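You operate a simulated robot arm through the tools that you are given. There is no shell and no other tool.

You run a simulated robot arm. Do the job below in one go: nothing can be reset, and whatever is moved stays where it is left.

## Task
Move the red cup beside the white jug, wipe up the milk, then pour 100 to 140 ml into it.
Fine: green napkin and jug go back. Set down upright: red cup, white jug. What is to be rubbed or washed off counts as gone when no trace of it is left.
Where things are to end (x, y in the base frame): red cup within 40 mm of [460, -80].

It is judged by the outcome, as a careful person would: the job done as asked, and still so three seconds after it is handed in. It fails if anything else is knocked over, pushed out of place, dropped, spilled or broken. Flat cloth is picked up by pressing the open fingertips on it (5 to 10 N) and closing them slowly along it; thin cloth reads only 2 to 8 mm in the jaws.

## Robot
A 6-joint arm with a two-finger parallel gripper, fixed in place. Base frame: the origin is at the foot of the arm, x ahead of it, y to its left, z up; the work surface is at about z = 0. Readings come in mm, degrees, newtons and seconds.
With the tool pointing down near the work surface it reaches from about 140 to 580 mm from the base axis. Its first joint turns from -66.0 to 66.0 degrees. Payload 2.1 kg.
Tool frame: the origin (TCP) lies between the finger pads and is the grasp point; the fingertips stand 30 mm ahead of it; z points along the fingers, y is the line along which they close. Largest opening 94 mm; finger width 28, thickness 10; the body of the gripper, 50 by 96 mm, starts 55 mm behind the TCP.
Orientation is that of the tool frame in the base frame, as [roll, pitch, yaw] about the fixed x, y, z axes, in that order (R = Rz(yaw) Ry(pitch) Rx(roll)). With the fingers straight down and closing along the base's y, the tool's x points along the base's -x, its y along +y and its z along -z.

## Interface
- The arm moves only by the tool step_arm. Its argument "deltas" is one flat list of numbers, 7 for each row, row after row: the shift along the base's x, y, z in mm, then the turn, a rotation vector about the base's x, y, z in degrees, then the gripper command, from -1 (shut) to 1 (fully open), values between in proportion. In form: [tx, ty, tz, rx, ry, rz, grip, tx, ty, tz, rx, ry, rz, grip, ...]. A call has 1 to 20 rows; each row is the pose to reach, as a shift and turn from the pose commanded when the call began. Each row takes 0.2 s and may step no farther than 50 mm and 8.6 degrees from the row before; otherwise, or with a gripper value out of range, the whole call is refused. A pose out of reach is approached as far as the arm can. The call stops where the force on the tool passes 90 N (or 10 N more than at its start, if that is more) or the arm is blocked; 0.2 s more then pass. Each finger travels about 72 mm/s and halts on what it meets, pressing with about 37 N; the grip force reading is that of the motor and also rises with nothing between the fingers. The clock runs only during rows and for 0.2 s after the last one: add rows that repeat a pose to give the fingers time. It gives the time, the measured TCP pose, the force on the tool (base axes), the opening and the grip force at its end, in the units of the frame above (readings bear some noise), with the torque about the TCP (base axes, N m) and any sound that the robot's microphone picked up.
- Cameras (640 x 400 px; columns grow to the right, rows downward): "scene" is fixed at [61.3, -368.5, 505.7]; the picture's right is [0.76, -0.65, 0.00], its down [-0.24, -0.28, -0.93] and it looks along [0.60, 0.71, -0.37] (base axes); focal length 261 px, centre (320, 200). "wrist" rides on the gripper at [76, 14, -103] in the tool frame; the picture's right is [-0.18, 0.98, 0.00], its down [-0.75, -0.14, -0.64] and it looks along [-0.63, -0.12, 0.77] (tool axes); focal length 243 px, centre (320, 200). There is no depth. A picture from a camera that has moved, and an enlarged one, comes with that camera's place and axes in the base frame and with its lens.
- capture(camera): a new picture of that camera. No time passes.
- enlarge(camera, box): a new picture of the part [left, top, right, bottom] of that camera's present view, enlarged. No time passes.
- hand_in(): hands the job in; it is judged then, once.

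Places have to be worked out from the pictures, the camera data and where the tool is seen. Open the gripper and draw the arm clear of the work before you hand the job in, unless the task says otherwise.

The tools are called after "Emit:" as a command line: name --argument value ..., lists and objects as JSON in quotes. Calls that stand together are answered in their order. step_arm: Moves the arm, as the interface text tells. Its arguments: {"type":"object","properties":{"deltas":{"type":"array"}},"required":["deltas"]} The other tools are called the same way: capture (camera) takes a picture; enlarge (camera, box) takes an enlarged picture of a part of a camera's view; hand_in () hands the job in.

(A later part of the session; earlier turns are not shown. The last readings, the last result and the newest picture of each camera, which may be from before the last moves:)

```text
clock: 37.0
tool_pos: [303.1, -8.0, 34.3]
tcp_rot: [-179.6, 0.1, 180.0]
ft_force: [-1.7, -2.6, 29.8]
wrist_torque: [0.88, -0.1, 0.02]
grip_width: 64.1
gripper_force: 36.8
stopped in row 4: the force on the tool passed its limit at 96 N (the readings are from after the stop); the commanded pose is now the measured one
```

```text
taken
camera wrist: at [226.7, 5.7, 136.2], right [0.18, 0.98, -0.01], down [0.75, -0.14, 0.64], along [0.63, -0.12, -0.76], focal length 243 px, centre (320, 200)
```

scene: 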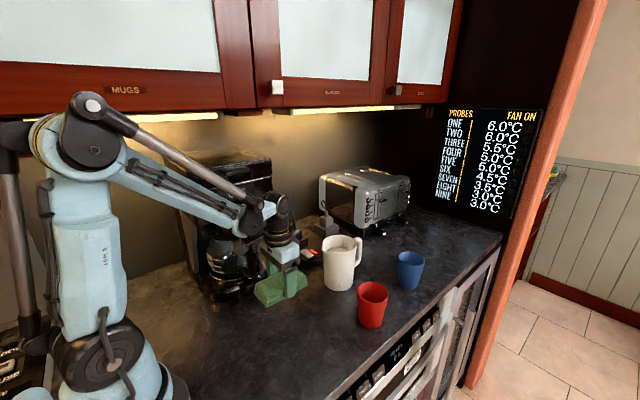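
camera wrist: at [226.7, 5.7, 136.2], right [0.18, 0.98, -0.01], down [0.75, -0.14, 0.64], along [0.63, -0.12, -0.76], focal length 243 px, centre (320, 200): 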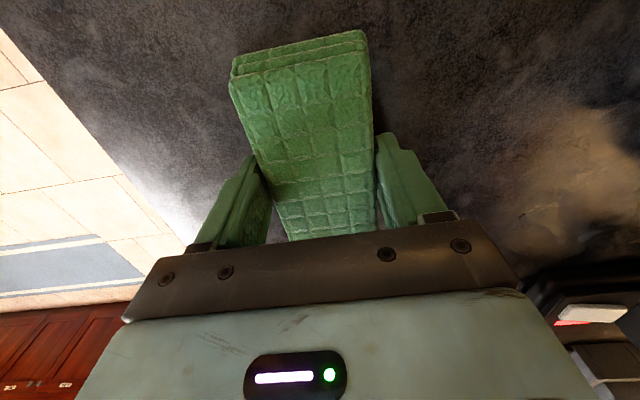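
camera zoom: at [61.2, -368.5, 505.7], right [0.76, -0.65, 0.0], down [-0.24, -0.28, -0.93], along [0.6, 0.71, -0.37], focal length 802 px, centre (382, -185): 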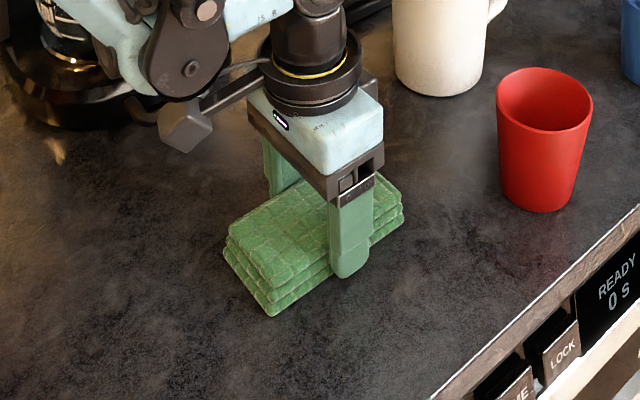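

The area is clean. I'll lift straight up, level the tool, and carry the pad back over its original spot.

Emit:
step_arm --deltas '[0, 0, 20, 0, 0, 0, 0.1, 0, 0, 60, 0.4, 0, 0, 0.1, 5, 24, 60, 0.4, 0, 0, 0.1, 10, 48, 60, 0.4, 0, 0, 0.1, 15, 72, 60, 0.4, 0, 0, 0.1, 19.5, 95, 60, 0.4, 0, 0, 0.1, 19.5, 95, 60, 0.4, 0, 0, 0.1]'

Emit:
enlarge --camera "scene" --box '[220, 260, 380, 390]'

Emit:
capture --camera "wrist"

```text
clock: 38.5
tool_pos: [323.6, 86.8, 94.6]
tcp_rot: [-179.9, 0.1, -180.0]
ft_force: [-0.3, -0.3, -1.7]
wrist_torque: [0.02, -0.01, 0.01]
grip_width: 64.0
gripper_force: 36.9
```

```text
3.08 times, centred on (300, 325) of scene
camera zoom: at [61.3, -368.5, 505.7], right [0.76, -0.65, 0.0], down [-0.24, -0.28, -0.93], along [0.6, 0.71, -0.37], focal length 802 px, centre (382, -185)
```

zoom: 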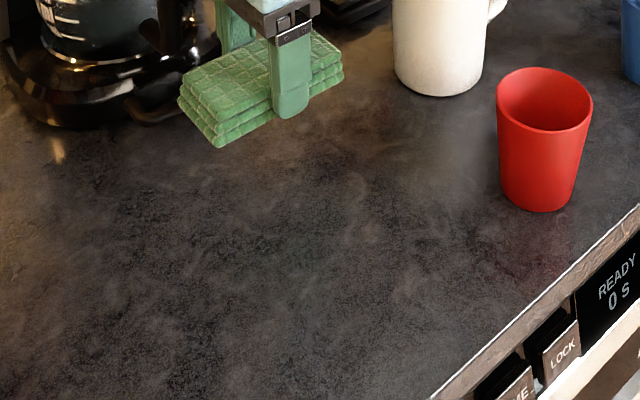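

```text
taken
camera wrist: at [246.0, 100.9, 196.3], right [0.18, 0.98, 0.0], down [0.75, -0.14, 0.64], along [0.63, -0.12, -0.77], focal length 243 px, centre (320, 200)
```

wrist: 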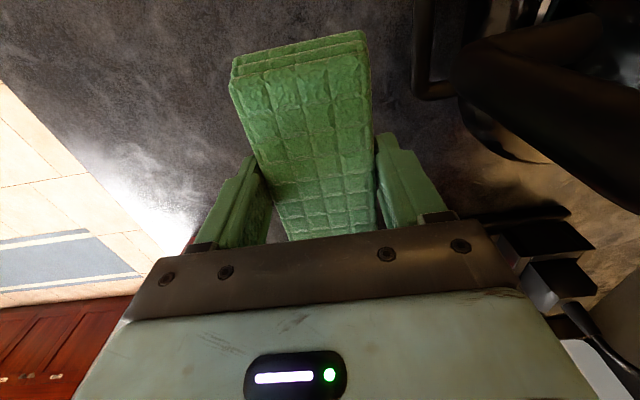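

The counter is clean and the pad is over its original spot. I'll lower it to light contact.

Emit:
step_arm --deltas '[0, 0.5, -30, 0, 0, 0, 0.1, 0, 0.5, -50, 0, 0, 0, 0.1, 0, 0.5, -57, 0, 0, 0, 0.1, 0, 0.5, -59, 0, 0, 0, 0.1, 0, 0.5, -59, 0, 0, 0, 0.1]'

```text
clock: 39.8
tool_pos: [323.3, 87.2, 35.7]
tcp_rot: [180.0, 0.1, -179.9]
ft_force: [-0.6, 0.0, -0.3]
wrist_torque: [-0.02, -0.03, 0.02]
grip_width: 64.0
gripper_force: 37.3
```

The pad is within about 1 mm of the counter. I'll lower 0.8 mm more, open to 78 mm, and retreat upward.

Emit:
step_arm --deltas '[0, 0, -0.8, 0, 0, 0, 0.1, 0, 0, -0.8, 0, 0, 0, 0.4, 0, 0, -0.8, 0, 0, 0, 0.66, 0, 0, -0.8, 0, 0, 0, 0.66, 0, 0, 20, 0, 0, 0, 0.66, 0, 0, 65, 0, 0, 0, 0.66, 0, 0, 110, 0, 0, 0, 0.66, 0, 0, 155, 0, 0, 0, 1, 0, 0, 155, 0, 0, 0, 1]'

Emit:
capture --camera "wrist"

Emit:
enlarge --camera "scene" --box '[220, 200, 440, 390]'

```text
clock: 41.8
tool_pos: [321.4, 85.8, 190.4]
tcp_rot: [-180.0, 0.0, -180.0]
ft_force: [-0.2, -0.1, -0.5]
wrist_torque: [-0.01, -0.01, -0.01]
grip_width: 93.9
gripper_force: 0.1
```

```text
taken
camera wrist: at [244.1, 100.4, 292.7], right [0.18, 0.98, 0.0], down [0.75, -0.14, 0.64], along [0.63, -0.12, -0.77], focal length 243 px, centre (320, 200)
```

wrist: 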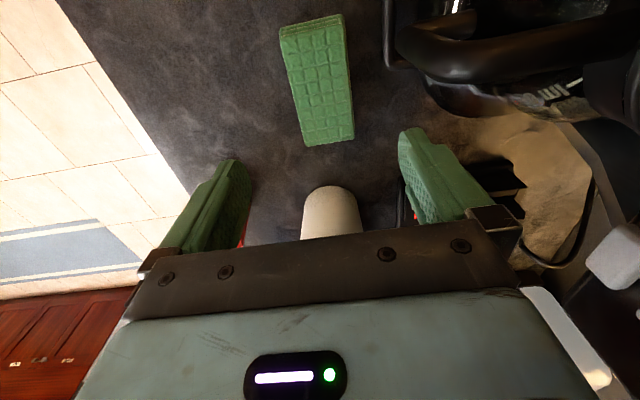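

```text
2.11 times, centred on (330, 295) of scene
camera zoom: at [61.3, -368.5, 505.7], right [0.76, -0.65, 0.0], down [-0.24, -0.28, -0.93], along [0.6, 0.71, -0.37], focal length 549 px, centre (299, 0)
```

zoom: 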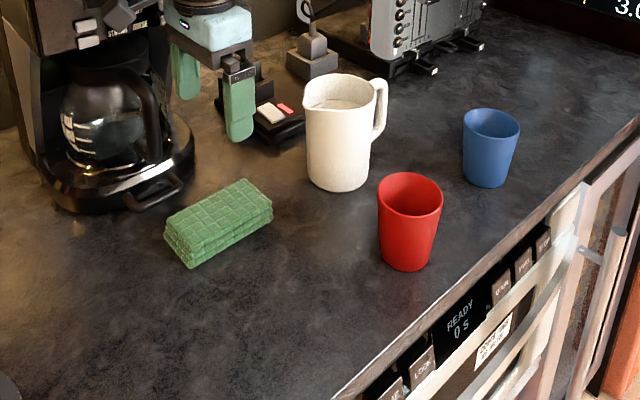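

The napkin is back in place. Now I'll move nearer to the jug and look at it from above to find its centre, diameter and fill level.

Emit:
step_arm --deltas '[30, -5, 20, 0, 0, 0, 1, 60, -10, 40, 0, 0, 0, 1, 90, -15, 60, 0, 0, 0, 1, 120, -20, 80, 0, 0, 0, 1, 120, -20, 80, 0, 0, 0, 1]'

Emit:
capture --camera "wrist"

Emit:
enlarge --camera "scene" --box '[300, 220, 400, 310]'

```text
clock: 43.0
tool_pos: [442.7, 68.7, 269.6]
tcp_rot: [-179.9, 0.1, 180.0]
ft_force: [-0.5, 0.1, 0.0]
wrist_torque: [0.02, 0.0, 0.01]
grip_width: 93.9
gripper_force: 0.0
```

```text
taken
camera wrist: at [365.2, 82.0, 373.5], right [0.18, 0.98, 0.0], down [0.75, -0.14, 0.64], along [0.63, -0.12, -0.77], focal length 243 px, centre (320, 200)
```

wrist: 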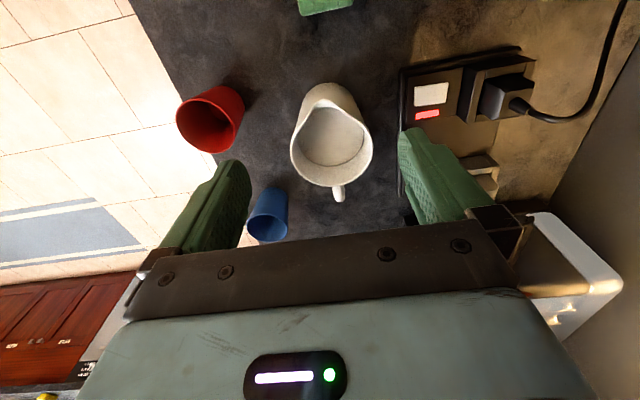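

```text
4.44 times, centred on (350, 265) of scene
camera zoom: at [61.3, -368.5, 505.7], right [0.76, -0.65, 0.0], down [-0.24, -0.28, -0.93], along [0.6, 0.71, -0.37], focal length 1159 px, centre (187, -89)
```

zoom: 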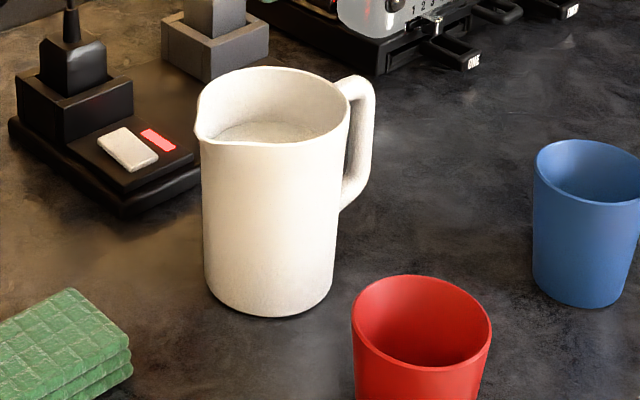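

The jug's rim is about 90 mm wide against the 94 mm jaw, so centring has to be precise. I'll hover with the fingertips just above the rim to compare them directly in the wrist view.

Emit:
step_arm --deltas '[29, 0, -30, 0, 0, 0, 1, 58, 0, -60, 0, 0, 0, 1, 58, 0, -85, 0, 0, 0, 1, 58, 0, -85, 0, 0, 0, 1]'

Emit:
capture --camera "wrist"

Emit:
enlarge --camera "scene" --box '[290, 180, 410, 300]'

```text
clock: 44.0
tool_pos: [502.1, 69.7, 184.1]
tcp_rot: [-180.0, 0.0, 180.0]
ft_force: [0.3, -0.8, 0.5]
wrist_torque: [-0.01, 0.0, 0.05]
grip_width: 93.9
gripper_force: 0.0
```

```text
taken
camera wrist: at [424.3, 82.9, 285.7], right [0.18, 0.98, 0.0], down [0.75, -0.14, 0.64], along [0.63, -0.12, -0.77], focal length 243 px, centre (320, 200)
```

wrist: 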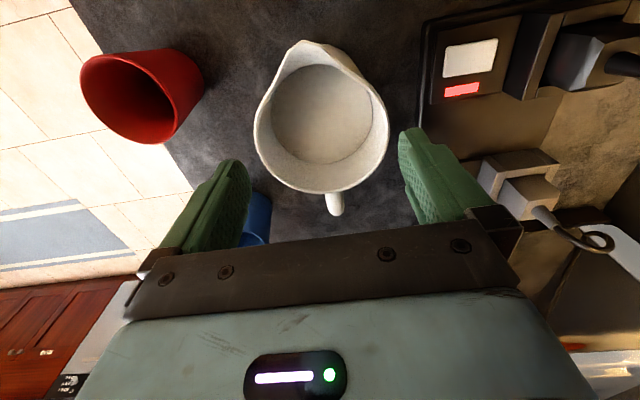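

```text
3.33 times, centred on (350, 240) of scene
camera zoom: at [61.3, -368.5, 505.7], right [0.76, -0.65, 0.0], down [-0.24, -0.28, -0.93], along [0.6, 0.71, -0.37], focal length 869 px, centre (220, 67)
```

zoom: 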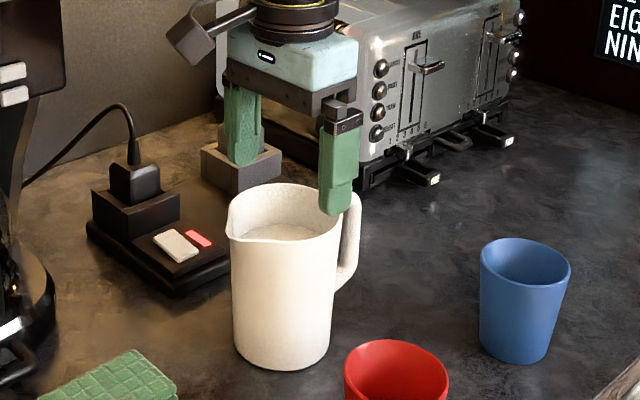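

By tangent fit the rim centre is at about (499, 70) with radius about 45.5, and the jaws sit at y=69.7. I'll enlarge the fingertips and rim to check the gap on each side.

Emit:
enlarge --camera "wrist" --box '[220, 30, 430, 240]'

```text
1.90 times, centred on (325, 135) of wrist
camera zoom: at [424.3, 82.9, 285.7], right [0.18, 0.98, 0.0], down [0.75, -0.14, 0.64], along [0.63, -0.12, -0.77], focal length 462 px, centre (310, 324)
```

zoom: 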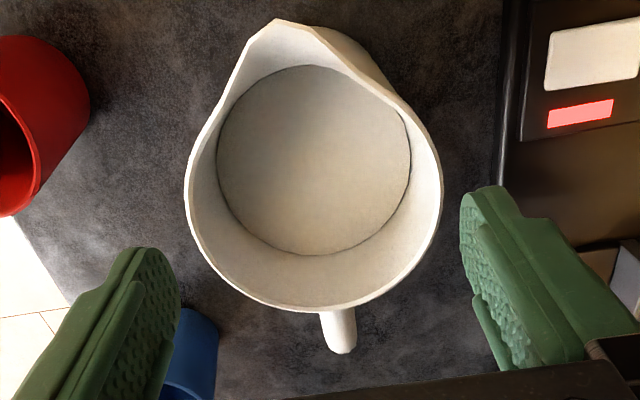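

The estimated rim centre is y≈70.5 and the fingers are centred at about 69.7, with about 2 mm clearance each side. I'll shift +0.8 mm in y, lower the tips to just above the rim, and compare again at nearly equal depth.

Emit:
step_arm --deltas '[-1, 0.8, -8, 0, 0, 0, 1, -1, 0.8, -16, 0, 0, 0, 1, -1, 0.8, -16, 0, 0, 0, 1]'

Emit:
enlarge --camera "wrist" --box '[220, 30, 430, 240]'

Emit:
enlarge --camera "scene" --box '[310, 190, 400, 280]'

```text
clock: 44.8
tool_pos: [501.0, 65.5, 168.9]
tcp_rot: [-179.9, 0.0, 180.0]
ft_force: [-0.6, -0.2, 0.5]
wrist_torque: [0.05, 0.01, 0.02]
grip_width: 94.0
gripper_force: 0.1
```

```text
1.90 times, centred on (325, 135) of wrist
camera zoom: at [423.3, 80.8, 270.8], right [0.18, 0.98, 0.0], down [0.75, -0.14, 0.64], along [0.63, -0.12, -0.77], focal length 462 px, centre (310, 324)
```

zoom: 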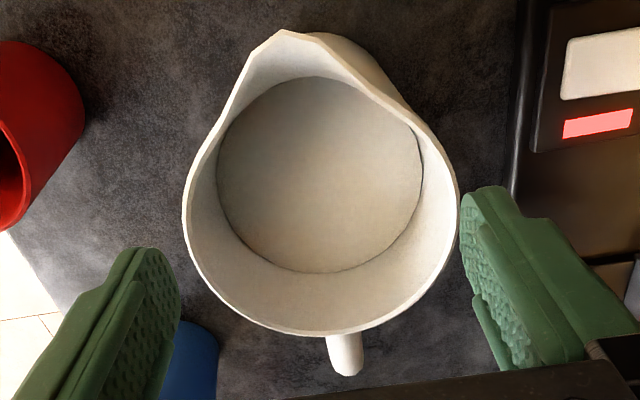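

```text
4.44 times, centred on (355, 235) of scene
camera zoom: at [61.3, -368.5, 505.7], right [0.76, -0.65, 0.0], down [-0.24, -0.28, -0.93], along [0.6, 0.71, -0.37], focal length 1159 px, centre (164, 44)
```

zoom: 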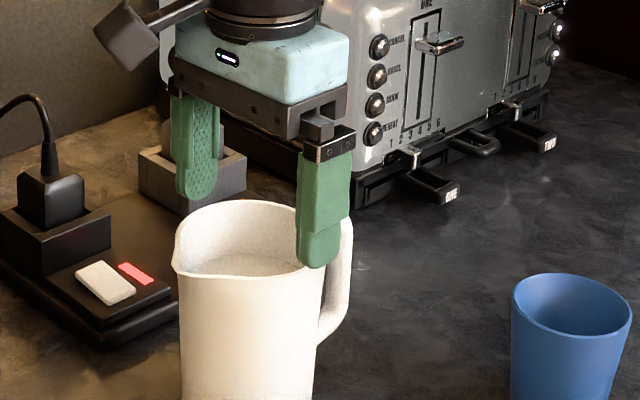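

The measured y (65.5) doesn't match the commanded shift. I'll wait in place for a moment to see how much of that is noise or settling.

Emit:
step_arm --deltas '[0, 0, 0, 0, 0, 0, 1, 0, 0, 0, 0, 0, 0, 1, 0, 0, 0, 0, 0, 0, 1]'

Emit:
enlarge --camera "wrist" --box '[220, 30, 430, 240]'

```text
clock: 45.5
tool_pos: [499.3, 66.8, 168.4]
tcp_rot: [-179.9, 0.0, 180.0]
ft_force: [-0.3, 0.8, 0.6]
wrist_torque: [0.0, 0.02, -0.01]
grip_width: 94.0
gripper_force: 0.0
```

```text
1.90 times, centred on (325, 135) of wrist
camera zoom: at [423.2, 80.9, 270.9], right [0.18, 0.98, 0.0], down [0.75, -0.14, 0.64], along [0.63, -0.12, -0.77], focal length 462 px, centre (310, 324)
```

zoom: 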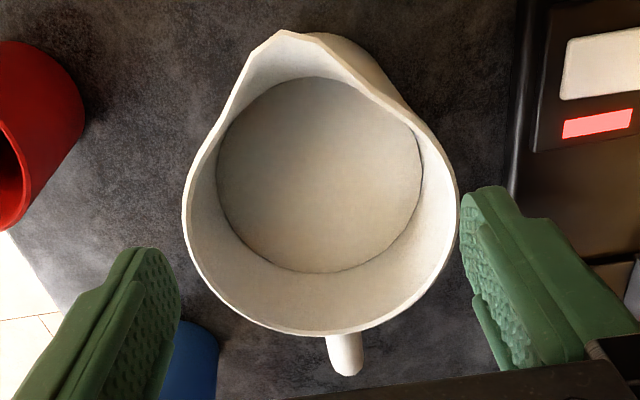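

The camera pose is steadier than the tool reading. It puts the jaws at y≈66.7 and the jug centre at y≈69.6, so I'll shift +2.9 mm and check again.

Emit:
step_arm --deltas '[0, 1.5, 0, 0, 0, 0, 1, 0, 2.9, 0, 0, 0, 0, 1, 0, 2.9, 0, 0, 0, 0, 1]'

Emit:
enlarge --camera "wrist" --box '[220, 30, 430, 240]'

```text
clock: 46.4
tool_pos: [499.7, 68.9, 167.8]
tcp_rot: [-179.9, 0.1, -179.9]
ft_force: [0.7, -0.3, -0.5]
wrist_torque: [0.0, -0.02, -0.02]
grip_width: 94.1
gripper_force: 0.1
```

```text
1.90 times, centred on (325, 135) of wrist
camera zoom: at [423.4, 84.0, 271.2], right [0.18, 0.98, 0.0], down [0.75, -0.14, 0.64], along [0.63, -0.12, -0.77], focal length 462 px, centre (310, 324)
```

zoom: 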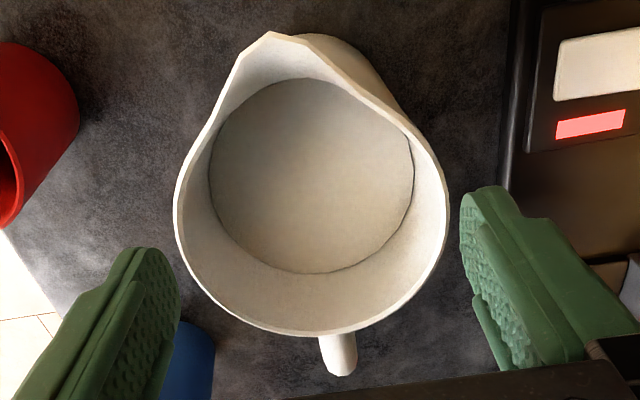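

The jaws are now centred within about 0.2 mm. I'll descend in small steps past the rim, watching the force.

Emit:
step_arm --deltas '[0, 0, -2, 0, 0, 0, 1, 0, 0, -4, 0, 0, 0, 1, 0, 0, -6, 0, 0, 0, 1, 0, 0, -8, 0, 0, 0, 1]'

Emit:
enlarge --camera "wrist" --box '[220, 30, 430, 240]'

Emit:
enlarge --camera "scene" --box '[310, 200, 400, 290]'

```text
clock: 47.4
tool_pos: [502.7, 70.6, 161.9]
tcp_rot: [-179.9, 0.1, 179.9]
ft_force: [1.0, 0.4, 0.0]
wrist_torque: [0.02, -0.03, -0.04]
grip_width: 94.1
gripper_force: 0.1
```

```text
1.90 times, centred on (325, 135) of wrist
camera zoom: at [423.9, 84.6, 262.9], right [0.18, 0.98, 0.0], down [0.75, -0.14, 0.64], along [0.63, -0.12, -0.77], focal length 462 px, centre (310, 324)
```

zoom: 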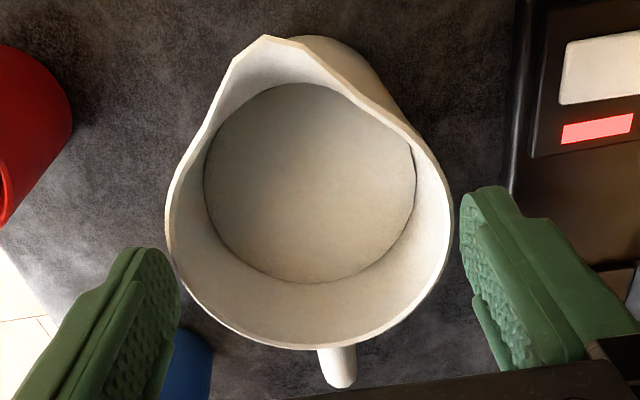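

```text
4.44 times, centred on (355, 245) of scene
camera zoom: at [61.3, -368.5, 505.7], right [0.76, -0.65, 0.0], down [-0.24, -0.28, -0.93], along [0.6, 0.71, -0.37], focal length 1159 px, centre (164, 0)
```

zoom: 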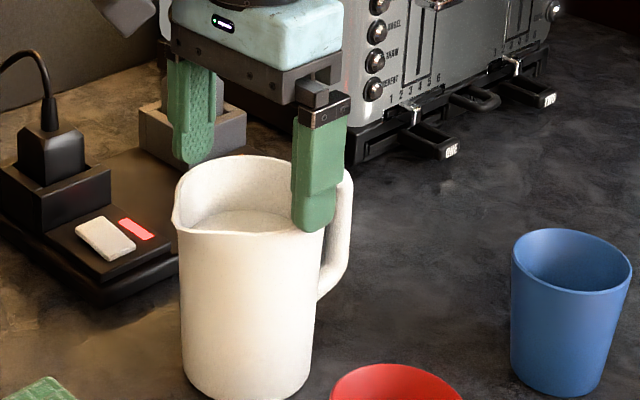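

No contact with the tips at about rim level. I'll nudge y by -0.5 mm and descend another 12 mm.

Emit:
step_arm --deltas '[0, -0.5, -3, 0, 0, 0, 1, 0, -0.5, -6, 0, 0, 0, 1, 0, -0.5, -9, 0, 0, 0, 1, 0, -0.5, -12, 0, 0, 0, 1]'

Emit:
enlarge --camera "wrist" --box '[220, 30, 430, 240]'

Emit:
enlarge --camera "scene" --box '[310, 200, 400, 290]'

```text
clock: 48.2
tool_pos: [501.0, 65.8, 159.5]
tcp_rot: [-179.3, 0.2, -180.0]
ft_force: [1.0, -0.4, 16.2]
wrist_torque: [-0.79, -0.02, 0.05]
grip_width: 93.9
gripper_force: 0.0
stopped in row 4: the force on the tool passed its limit at 97 N (the readings are from after the stop); the commanded pose is now the measured one
```

```text
1.90 times, centred on (325, 135) of wrist
camera zoom: at [423.2, 81.0, 260.4], right [0.18, 0.98, -0.01], down [0.75, -0.13, 0.65], along [0.63, -0.13, -0.76], focal length 462 px, centre (310, 324)
```

zoom: 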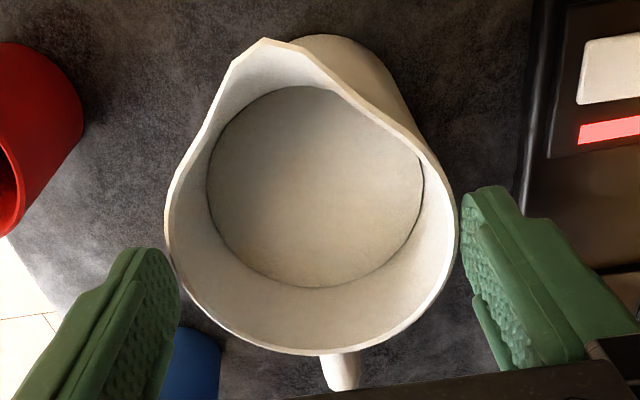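

```text
4.44 times, centred on (355, 245) of scene
camera zoom: at [61.2, -368.5, 505.7], right [0.76, -0.65, 0.0], down [-0.24, -0.28, -0.93], along [0.6, 0.71, -0.37], focal length 1159 px, centre (164, 0)
```

zoom: 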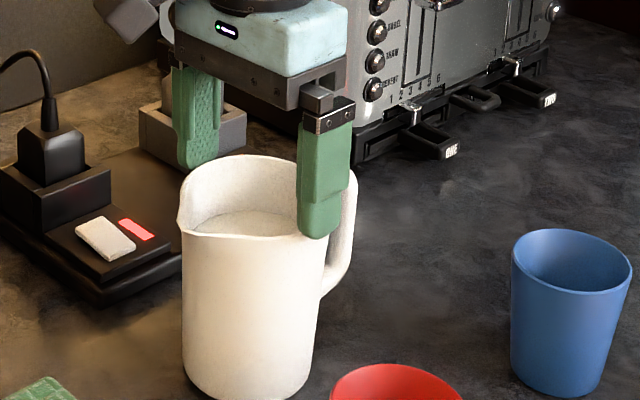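

A fingertip caught the rim: the rim is about 91 mm across, so there's only about 1 mm of clearance at its widest. I'll back off, level the tool, and instead go down where the rim chord is narrower (TCP about 26 mm nearer the robot), then slide in sideways.

Emit:
step_arm --deltas '[0, 0, 4, 0.3, 0, 0, 1, 0, 0, 12, 0.7, 0, 0, 1, -10, 1, 14, 0.7, 0, 0, 1, -26, 2, 14, 0.7, 0, 0, 1, -26, 2, 14, 0.7, 0, 0, 1]'

Emit:
enlarge --camera "wrist" --box '[220, 30, 430, 240]'

Emit:
enlarge --camera "scene" --box '[300, 220, 400, 310]'

```text
clock: 49.4
tool_pos: [475.1, 65.6, 171.2]
tcp_rot: [-180.0, 0.1, -180.0]
ft_force: [0.9, 0.2, 0.4]
wrist_torque: [0.0, 0.04, -0.03]
grip_width: 94.0
gripper_force: 0.1
```

```text
1.90 times, centred on (325, 135) of wrist
camera zoom: at [398.6, 81.0, 273.5], right [0.18, 0.98, 0.0], down [0.75, -0.14, 0.64], along [0.63, -0.12, -0.77], focal length 462 px, centre (310, 324)
```

zoom: 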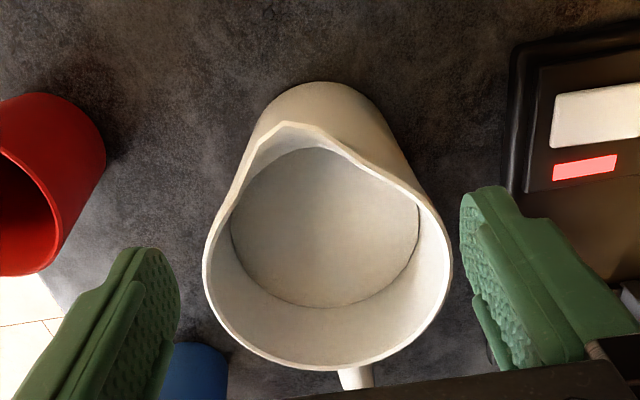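

```text
4.44 times, centred on (350, 265) of scene
camera zoom: at [61.3, -368.5, 505.7], right [0.76, -0.65, 0.0], down [-0.24, -0.28, -0.93], along [0.6, 0.71, -0.37], focal length 1159 px, centre (187, -89)
```

zoom: 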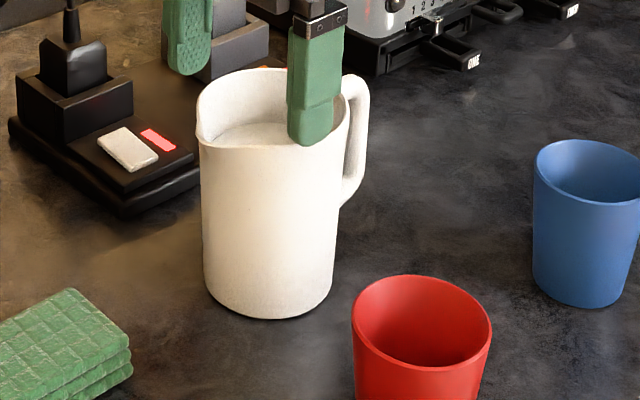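

The jug has barely shifted (centre about (499, 68)). I'll back off 6 mm more in x, centre on y≈68.2, and descend along the narrower chord.

Emit:
step_arm --deltas '[-6, 1.5, 0, 0, 0, 0, 1, -6, 1.5, -8, 0, 0, 0, 1, -6, 1.5, -16, 0, 0, 0, 1]'

Emit:
enlarge --camera "wrist" --box '[220, 30, 430, 240]'

```text
clock: 50.2
tool_pos: [468.4, 70.6, 156.9]
tcp_rot: [180.0, 0.1, -180.0]
ft_force: [-0.1, -0.5, -0.3]
wrist_torque: [-0.02, 0.0, 0.01]
grip_width: 94.1
gripper_force: 0.1
```

```text
1.90 times, centred on (325, 135) of wrist
camera zoom: at [391.4, 83.3, 259.2], right [0.18, 0.98, 0.0], down [0.75, -0.14, 0.64], along [0.63, -0.12, -0.77], focal length 462 px, centre (310, 324)
```

zoom: 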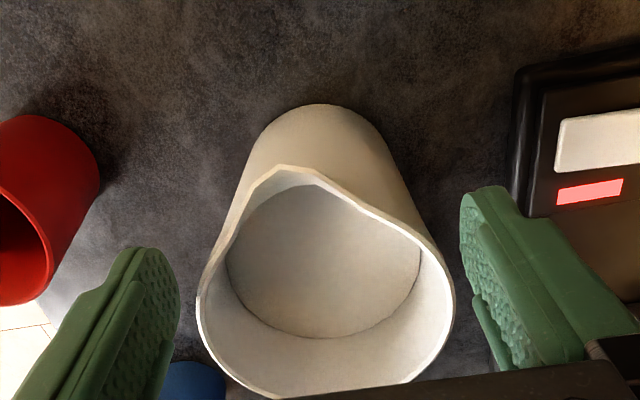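

There's clear space on both sides and no contact. I'll continue down to TCP z≈84.

Emit:
step_arm --deltas '[0, -0.7, -6, 0, 0, 0, 1, 0, -0.7, -12, 0, 0, 0, 1, 0, -0.7, -18, 0, 0, 0, 1, 0, -0.7, -26, 0, 0, 0, 1]'

Emit:
capture --camera "wrist"

Emit:
enlarge --camera "scene" --box '[300, 210, 400, 300]'

```text
clock: 51.2
tool_pos: [469.4, 69.8, 129.9]
tcp_rot: [180.0, 0.1, -179.9]
ft_force: [-0.4, 0.1, -0.5]
wrist_torque: [-0.01, 0.0, -0.01]
grip_width: 94.0
gripper_force: 0.1
```

```text
taken
camera wrist: at [391.6, 83.9, 231.5], right [0.18, 0.98, 0.0], down [0.75, -0.14, 0.64], along [0.63, -0.12, -0.77], focal length 243 px, centre (320, 200)
```

wrist: 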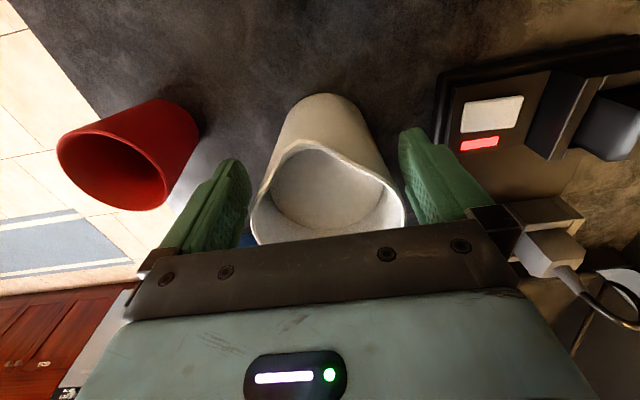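

```text
4.44 times, centred on (350, 255) of scene
camera zoom: at [61.3, -368.5, 505.7], right [0.76, -0.65, 0.0], down [-0.24, -0.28, -0.93], along [0.6, 0.71, -0.37], focal length 1159 px, centre (187, -44)
```

zoom: 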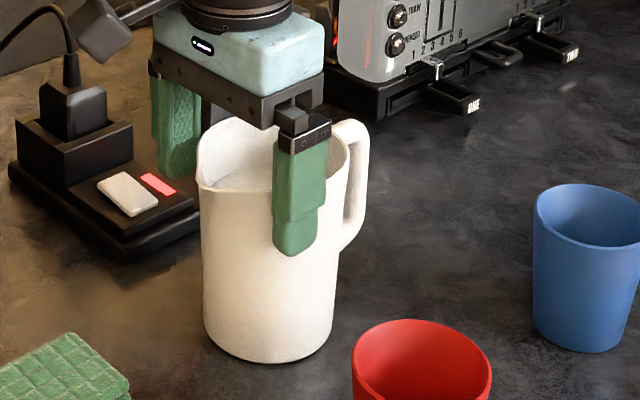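

Both fingers straddle the jug freely. I'll continue down another 43 mm, nudging y by -1.

Emit:
step_arm --deltas '[0, -1, -10, 0, 0, 0, 1, 0, -1, -20, 0, 0, 0, 1, 0, -1, -30, 0, 0, 0, 1, 0, -1, -38, 0, 0, 0, 1, 0, -1, -43, 0, 0, 0, 1]'

Emit:
capture --camera "wrist"

Emit:
enlarge --camera "scene" --box '[300, 210, 400, 300]'

```text
clock: 52.4
tool_pos: [468.7, 67.4, 87.5]
tcp_rot: [180.0, 0.1, 179.8]
ft_force: [0.0, 0.0, -0.3]
wrist_torque: [0.02, -0.04, -0.01]
grip_width: 94.1
gripper_force: 0.0
```

```text
taken
camera wrist: at [390.4, 82.0, 188.6], right [0.18, 0.98, 0.0], down [0.75, -0.14, 0.64], along [0.63, -0.12, -0.77], focal length 243 px, centre (320, 200)
```

wrist: 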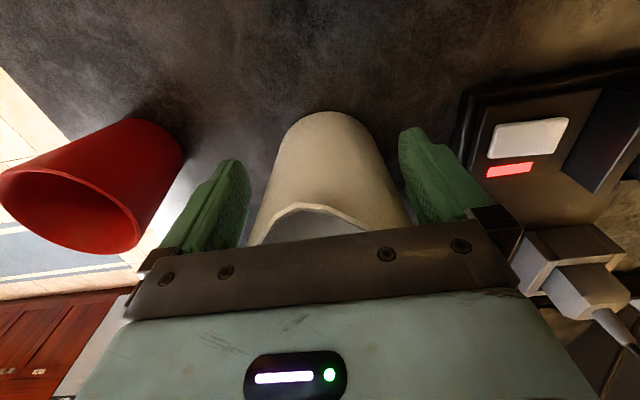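

```text
4.44 times, centred on (350, 255) of scene
camera zoom: at [61.3, -368.5, 505.7], right [0.76, -0.65, 0.0], down [-0.24, -0.28, -0.93], along [0.6, 0.71, -0.37], focal length 1159 px, centre (187, -44)
```

zoom: 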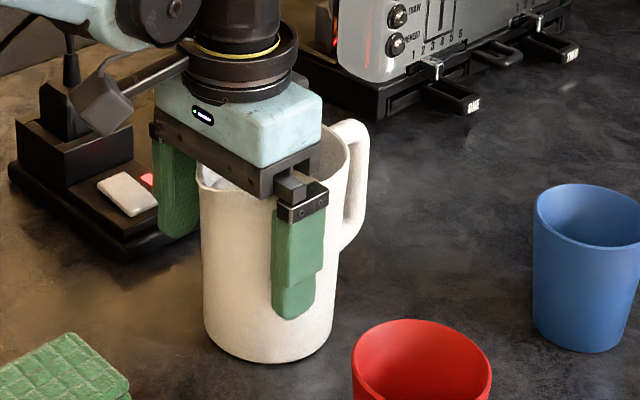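

The fingers are at gripping depth with the palm clear of the rim. I'll slide +x by 24 mm slowly to bring the jug's widest line between the pads.

Emit:
step_arm --deltas '[3, 0.4, 0, 0, 0, 0, 1, 6, 0.4, 0, 0, 0, 0, 1, 9, 0.4, 0, 0, 0, 0, 1, 12, 0.4, 0, 0, 0, 0, 1, 15, 0.4, 0, 0, 0, 0, 1, 18, 0.4, 0, 0, 0, 0, 1, 21, 0.4, 0, 0, 0, 0, 1, 24, 0.4, 0, 0, 0, 0, 1]'

Emit:
capture --camera "wrist"

Emit:
enlarge --camera "scene" --box '[300, 210, 400, 300]'

```text
clock: 54.2
tool_pos: [492.4, 68.7, 86.3]
tcp_rot: [179.9, 0.0, 179.9]
ft_force: [-0.4, -0.3, 0.4]
wrist_torque: [-0.01, -0.05, 0.01]
grip_width: 94.1
gripper_force: 0.0
```

```text
taken
camera wrist: at [415.9, 82.2, 188.9], right [0.19, 0.98, 0.0], down [0.75, -0.14, 0.64], along [0.63, -0.12, -0.77], focal length 243 px, centre (320, 200)
```

wrist: 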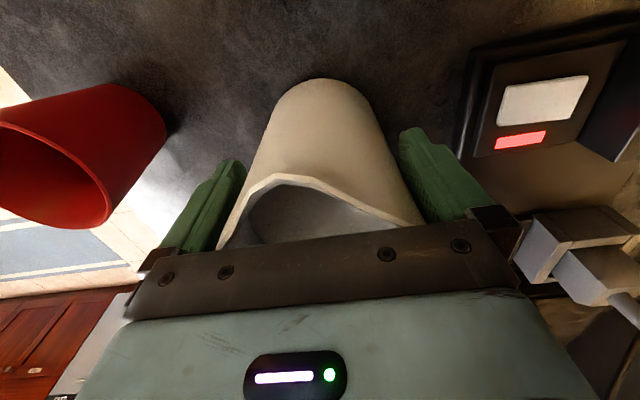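

```text
4.44 times, centred on (350, 255) of scene
camera zoom: at [61.3, -368.5, 505.7], right [0.76, -0.65, 0.0], down [-0.24, -0.28, -0.93], along [0.6, 0.71, -0.37], focal length 1159 px, centre (187, -44)
```

zoom: 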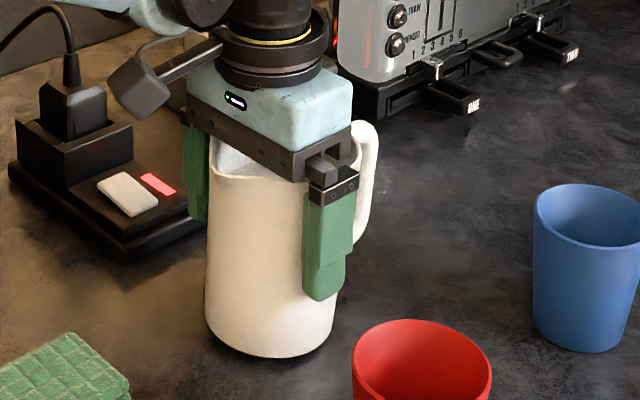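

The jug slid a few mm at most and no force remains. I'll close gently on it.

Emit:
step_arm --deltas '[0, 0, 0, 0, 0, 0, 0.92, 0, 0, 0, 0, 0, 0, 0.85, 0, 0, 0, 0, 0, 0, 0.78, 0, 0, 0, 0, 0, 0, 0.6, 0, 0, 0, 0, 0, 0, 0.5, 0, 0, 0, 0, 0, 0, 0.5]'

Emit:
enlarge --camera "scene" --box '[300, 210, 400, 300]'

```text
clock: 55.6
tool_pos: [493.5, 67.6, 87.4]
tcp_rot: [180.0, 0.1, 179.9]
ft_force: [-2.3, -1.7, 3.0]
wrist_torque: [-0.15, 0.02, -0.09]
grip_width: 92.5
gripper_force: 37.3
```

```text
4.44 times, centred on (350, 255) of scene
camera zoom: at [61.3, -368.5, 505.7], right [0.76, -0.65, 0.0], down [-0.24, -0.28, -0.93], along [0.6, 0.71, -0.37], focal length 1159 px, centre (187, -44)
```

zoom: 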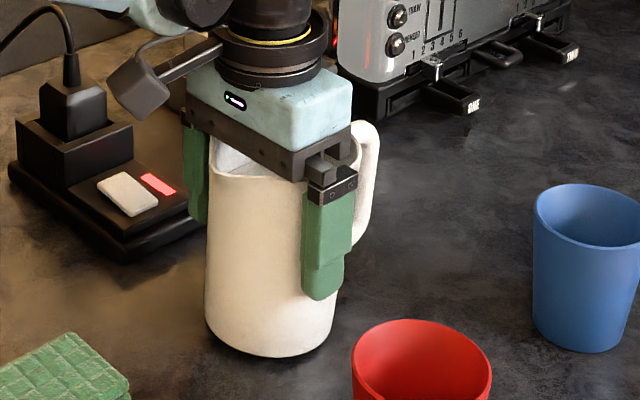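

It's gripped at 92.5 mm. I'll lift slowly by 6 mm and read the weight.

Emit:
step_arm --deltas '[0, 0, 2, 0, 0, 0, 0.5, 0, 0, 4, 0, 0, 0, 0.5, 0, 0, 8, 0, 0, 0, 0.5, 0, 0, 8, 0, 0, 0, 0.5, 0, 0, 8, 0, 0, 0, 0.5]'

Emit:
enlarge --camera "scene" --box '[300, 210, 400, 300]'

```text
clock: 56.8
tool_pos: [492.3, 67.9, 95.5]
tcp_rot: [-180.0, 0.1, 179.9]
ft_force: [-0.5, -0.3, -6.2]
wrist_torque: [0.0, 0.18, 0.02]
grip_width: 91.3
gripper_force: 37.1
```

```text
4.44 times, centred on (350, 255) of scene
camera zoom: at [61.4, -368.5, 505.7], right [0.76, -0.65, 0.0], down [-0.24, -0.28, -0.93], along [0.6, 0.71, -0.37], focal length 1159 px, centre (187, -44)
```

zoom: 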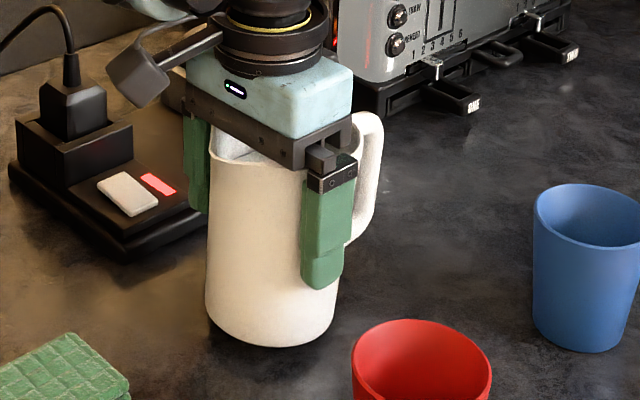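

It lifted cleanly with about 6.2 N of weight and the jug level. I'll raise it so its base clears the cups, then take several weight readings as a baseline.

Emit:
step_arm --deltas '[0, 0, 15, 0, 0, 0, 0.5, 0, 0, 35, 0, 0, 0, 0.5, 0, 0, 58, 0, 0, 0, 0.5, 0, 0, 80, 0, 0, 0, 0.5, 0, 0, 93, 0, 0, 0, 0.5, 0, 0, 98, 0, 0, 0, 0.5, 0, 0, 98, 0, 0, 0, 0.5]'

Emit:
step_arm --deltas '[0, 0, 0, 0, 0, 0, 0.5]'

Emit:
step_arm --deltas '[0, 0, 0, 0, 0, 0, 0.5]'

Emit:
step_arm --deltas '[0, 0, 0, 0, 0, 0, 0.5]'

Emit:
capture --camera "scene"

Emit:
capture --camera "wrist"

```text
clock: 58.4
tool_pos: [492.8, 67.7, 193.0]
tcp_rot: [180.0, 0.1, 179.8]
ft_force: [0.7, 0.0, -5.5]
wrist_torque: [0.0, 0.18, -0.02]
grip_width: 91.3
gripper_force: 37.2
```

```text
clock: 58.8
tool_pos: [493.0, 67.6, 192.4]
tcp_rot: [180.0, 0.0, -180.0]
ft_force: [-0.1, 0.0, -6.9]
wrist_torque: [0.02, 0.2, 0.01]
grip_width: 90.9
gripper_force: 37.4
```

```text
clock: 59.2
tool_pos: [492.6, 66.7, 193.1]
tcp_rot: [-180.0, 0.2, 180.0]
ft_force: [-0.1, -0.7, -7.0]
wrist_torque: [-0.02, 0.16, -0.01]
grip_width: 91.1
gripper_force: 36.7
```

```text
clock: 59.6
tool_pos: [491.8, 67.7, 193.5]
tcp_rot: [-179.9, 0.1, -179.9]
ft_force: [-0.4, 0.4, -6.8]
wrist_torque: [0.0, 0.17, -0.02]
grip_width: 90.8
gripper_force: 37.1
```

```text
taken
```

scene: 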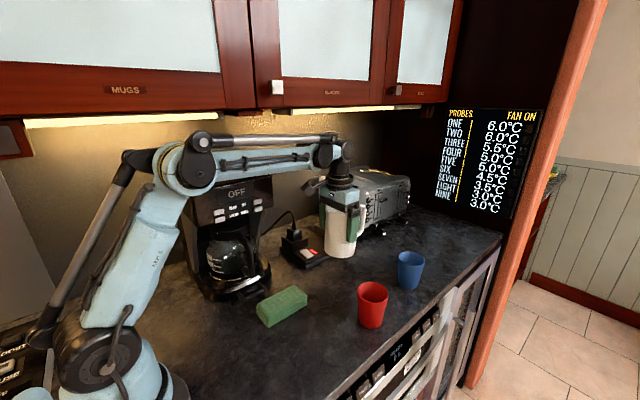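

```text
taken
camera wrist: at [414.6, 81.5, 294.8], right [0.18, 0.98, 0.0], down [0.75, -0.14, 0.64], along [0.63, -0.12, -0.77], focal length 243 px, centre (320, 200)
```

wrist: 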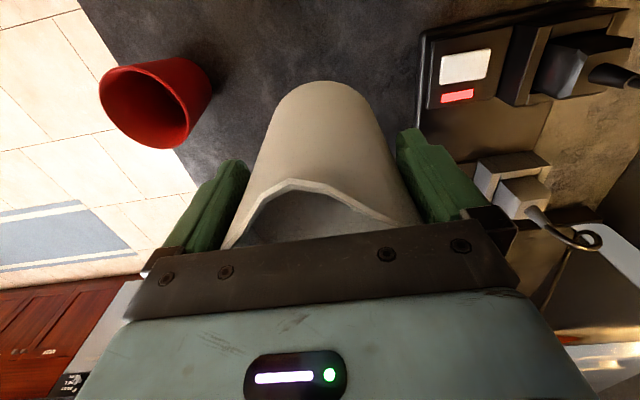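

Baseline weight is about 6.8 N. I'll carry the jug to the pour position beside the cup, on the front-right side at about (524, -126), while turning the spout toward the cup (yaw -35°). The jug then stays clear of the blue cup and the camera can still see.

Emit:
step_arm --deltas '[3, -19, 0, 0, 0, -3.5, 0.5, 6, -39, 0, 0, 0, -7, 0.5, 10, -58, 0, 0, 0, -10.5, 0.5, 13, -77, 0, 0, 0, -14, 0.5, 16, -97, 0, 0, 0, -17.5, 0.5, 19, -116, 0, 0, 0, -21, 0.5, 22, -135, 0, 0, 0, -24.5, 0.5, 26, -155, 0, 0, 0, -28, 0.5, 29, -174, 0, 0, 0, -31.5, 0.5, 32, -193, 0, 0, 0, -35, 0.5, 32, -193, 0, 0, 0, -35, 0.5]'

Emit:
capture --camera "scene"

Emit:
capture --camera "wrist"

```text
clock: 62.0
tool_pos: [524.8, -123.9, 195.4]
tcp_rot: [-179.9, 0.1, 144.9]
ft_force: [0.1, -0.9, -5.9]
wrist_torque: [0.13, 0.16, 0.0]
grip_width: 90.3
gripper_force: 37.3
```

```text
taken
```

scene: 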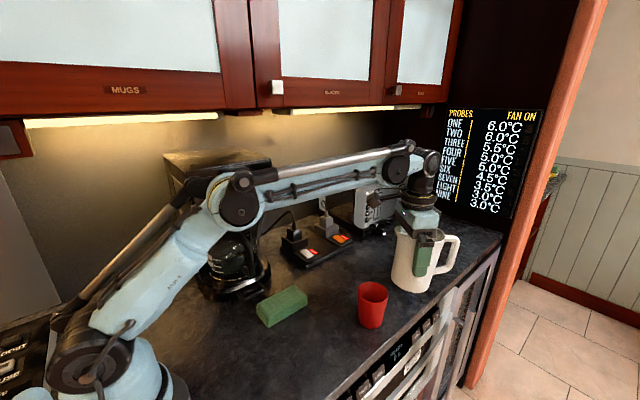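

```text
taken
camera wrist: at [469.3, -68.9, 296.9], right [0.72, 0.7, 0.0], down [0.53, -0.55, 0.64], along [0.45, -0.46, -0.77], focal length 243 px, centre (320, 200)
```

wrist: 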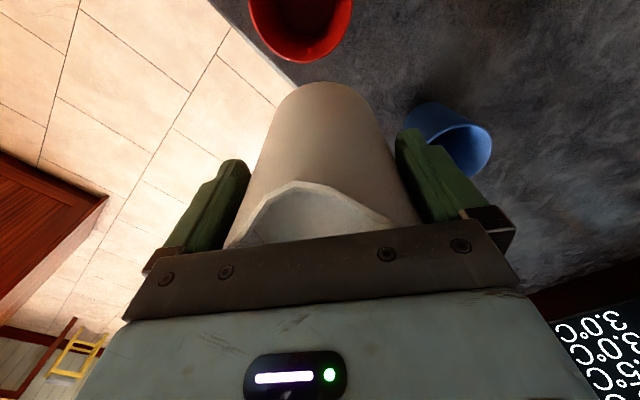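

The jug is at (523.5, -124) with the spout aimed at the cup. I'll tilt slowly to 33° (below the expected flow angle of about 39°) while still high, then check.

Emit:
step_arm --deltas '[0, 0, 0, -1.72, -2.46, 0, 0.5, 0, 0, 0, -3.44, -4.91, 0, 0.5, 0, 0, 0, -5.16, -7.37, 0, 0.5, 0, 0, 0, -6.89, -9.83, 0, 0.5, 0, 0, 0, -8.6, -12.29, 0, 0.5, 0, 0, 0, -10.32, -14.74, 0, 0.5, 0, 0, 0, -12.05, -17.2, 0, 0.5, 0, 0, 0, -13.77, -19.66, 0, 0.5, 0, 0, 0, -15.5, -22.1, 0, 0.5, 0, 0, 0, -17.2, -24.57, 0, 0.5, 0, 0, 0, -18.93, -27.03, 0, 0.5, 0, 0, 0, -18.93, -27.03, 0, 0.5]'

Emit:
capture --camera "scene"

Emit:
capture --camera "wrist"

```text
clock: 64.6
tool_pos: [523.8, -124.7, 193.1]
tcp_rot: [179.9, 33.2, 144.9]
ft_force: [0.1, -1.5, -6.4]
wrist_torque: [0.13, 0.2, -0.01]
grip_width: 89.8
gripper_force: 36.9
```

```text
taken
```

scene: 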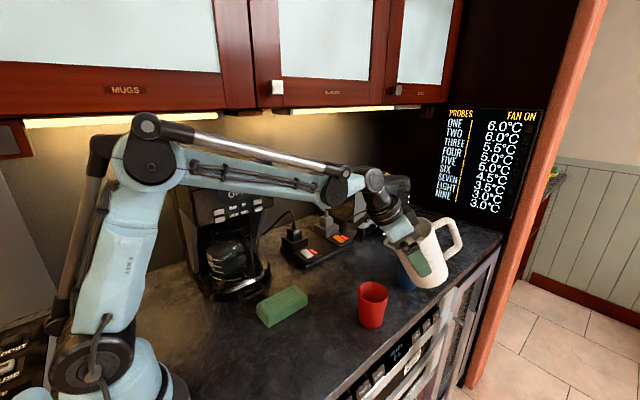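

```text
taken
camera wrist: at [432.9, -44.4, 236.0], right [0.69, 0.72, 0.1], down [0.15, -0.28, 0.95], along [0.71, -0.64, -0.3], focal length 243 px, centre (320, 200)
```

wrist: 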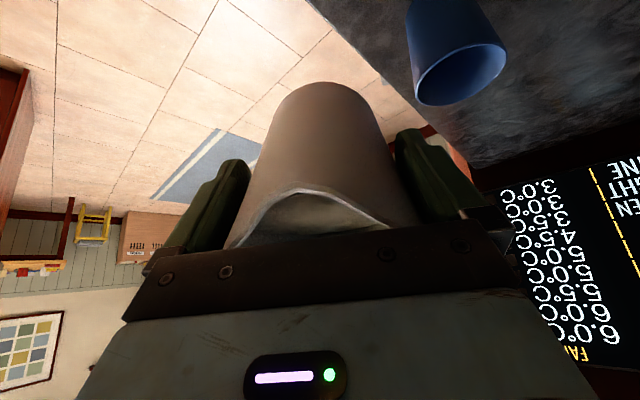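

The grip width is creeping down (92.5→89.8), so I'll check closely whether the jug is shifting in the fingers.

Emit:
enlarge --camera "wrist" --box '[200, 60, 440, 260]'

Emit:
enlarge --camera "scene" --box '[330, 180, 480, 330]'

```text
2.00 times, centred on (320, 160) of wrist
camera zoom: at [432.9, -44.4, 236.0], right [0.69, 0.72, 0.1], down [0.15, -0.28, 0.95], along [0.71, -0.64, -0.3], focal length 485 px, centre (320, 280)
```

zoom: 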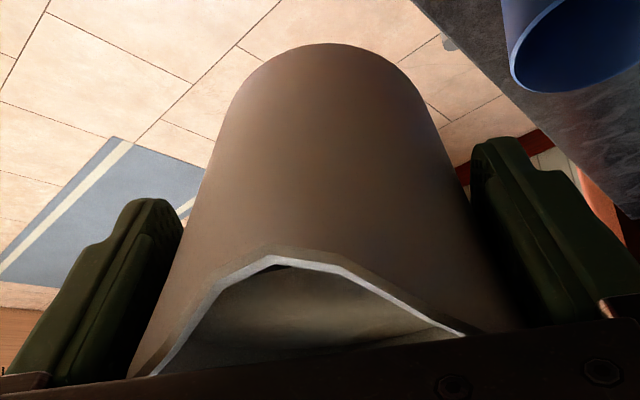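

```text
2.67 times, centred on (405, 255) of scene
camera zoom: at [61.4, -368.5, 505.7], right [0.76, -0.65, 0.0], down [-0.24, -0.28, -0.93], along [0.6, 0.71, -0.37], focal length 695 px, centre (93, 53)
```

zoom: 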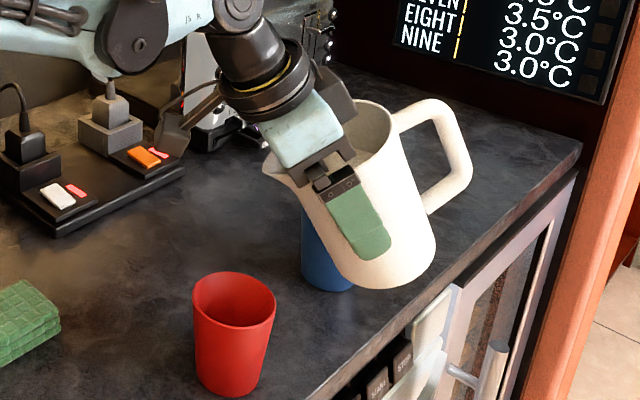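

The jug sits off-centre in the jaws (its axis is about 18 mm ahead of the TCP) and is slowly creeping. That's too risky to pour with, so I'll level it, take it back to its original spot, set it down, and regrasp it centred.

Emit:
step_arm --deltas '[0, 0, 0, 3.44, 4.91, 0, 0.4, 0, 0, 0, 6.89, 9.83, 0, 0.4, 0, 0, 0, 10.32, 14.74, 0, 0.4, 0, 0, 0, 13.77, 19.66, 0, 0.4, 0, 0, 0, 17.2, 24.57, 0, 0.4, 0, 0, 0, 18.93, 27.03, 0, 0.4]'

Emit:
step_arm --deltas '[-4, 19, 0, 0, 0, 3.5, 0.4, -8, 39, 0, 0, 0, 7, 0.4, -13, 58, 0, 0, 0, 10.5, 0.4, -18, 77, 0, 0, 0, 14, 0.4, -22, 97, 0, 0, 0, 17.5, 0.4, -26, 116, 0, 0, 0, 21, 0.4, -31, 135, 0, 0, 0, 24.5, 0.4, -36, 155, 0, 0, 0, 28, 0.4, -40, 174, 0, 0, 0, 31.5, 0.4, -44, 193.5, 0, 0, 0, 35, 0.4, -44, 193.5, 0, 0, 0, 35, 0.4]'

Emit:
capture --camera "wrist"

Emit:
enlarge --camera "scene" --box '[290, 180, 420, 310]'

```text
clock: 66.0
tool_pos: [524.0, -125.8, 192.7]
tcp_rot: [-180.0, 0.2, 145.0]
ft_force: [-0.1, 1.1, -6.6]
wrist_torque: [0.09, 0.16, -0.01]
grip_width: 89.8
gripper_force: 35.9
```

```text
clock: 68.4
tool_pos: [480.2, 67.5, 192.4]
tcp_rot: [180.0, 0.1, -180.0]
ft_force: [0.4, 0.4, -5.7]
wrist_torque: [-0.02, 0.17, 0.03]
grip_width: 89.6
gripper_force: 36.5
```

```text
taken
camera wrist: at [403.2, 81.6, 294.0], right [0.18, 0.98, 0.0], down [0.75, -0.14, 0.64], along [0.63, -0.12, -0.77], focal length 243 px, centre (320, 200)
```

wrist: 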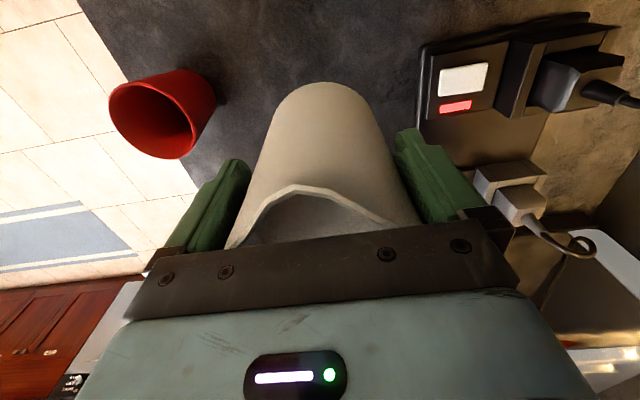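

```text
3.08 times, centred on (355, 245) of scene
camera zoom: at [61.4, -368.5, 505.7], right [0.76, -0.65, 0.0], down [-0.24, -0.28, -0.93], along [0.6, 0.71, -0.37], focal length 802 px, centre (212, 62)
```

zoom: 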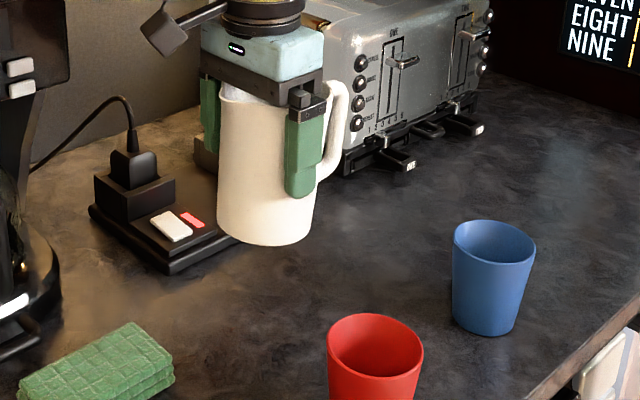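

It's back above the original place and upright. I'll lower it, slowing near the counter.

Emit:
step_arm --deltas '[0, 1, -25, 0, 0, 0, 0.4, 0, 1, -50, 0, 0, 0, 0.4, 0, 1, -75, 0, 0, 0, 0.4, 0, 1, -92, 0, 0, 0, 0.4, 0, 1, -99, 0, 0, 0, 0.4, 0, 1, -102, 0, 0, 0, 0.4, 0, 1, -102, 0, 0, 0, 0.4]'

```text
clock: 70.0
tool_pos: [478.8, 71.2, 91.7]
tcp_rot: [179.9, 0.1, 179.9]
ft_force: [-0.2, -0.8, -6.9]
wrist_torque: [-0.02, 0.2, 0.01]
grip_width: 89.3
gripper_force: 36.7
```

Still fully suspended at z≈91. I'll lower in 1 mm steps.

Emit:
step_arm --deltas '[0, 0, -1, 0, 0, 0, 0.4, 0, 0, -2, 0, 0, 0, 0.4, 0, 0, -3, 0, 0, 0, 0.4]'

Emit:
step_arm --deltas '[0, 0, -1, 0, 0, 0, 0.4]'

```text
clock: 70.8
tool_pos: [481.1, 69.4, 88.7]
tcp_rot: [179.9, 0.1, -180.0]
ft_force: [0.0, -0.5, -7.0]
wrist_torque: [0.02, 0.18, -0.02]
grip_width: 89.1
gripper_force: 37.0
```

```text
clock: 71.2
tool_pos: [479.5, 69.8, 87.9]
tcp_rot: [179.9, 0.0, 179.9]
ft_force: [-4.5, -1.4, 15.3]
wrist_torque: [-0.01, -0.43, -0.03]
grip_width: 89.3
gripper_force: 36.8
```

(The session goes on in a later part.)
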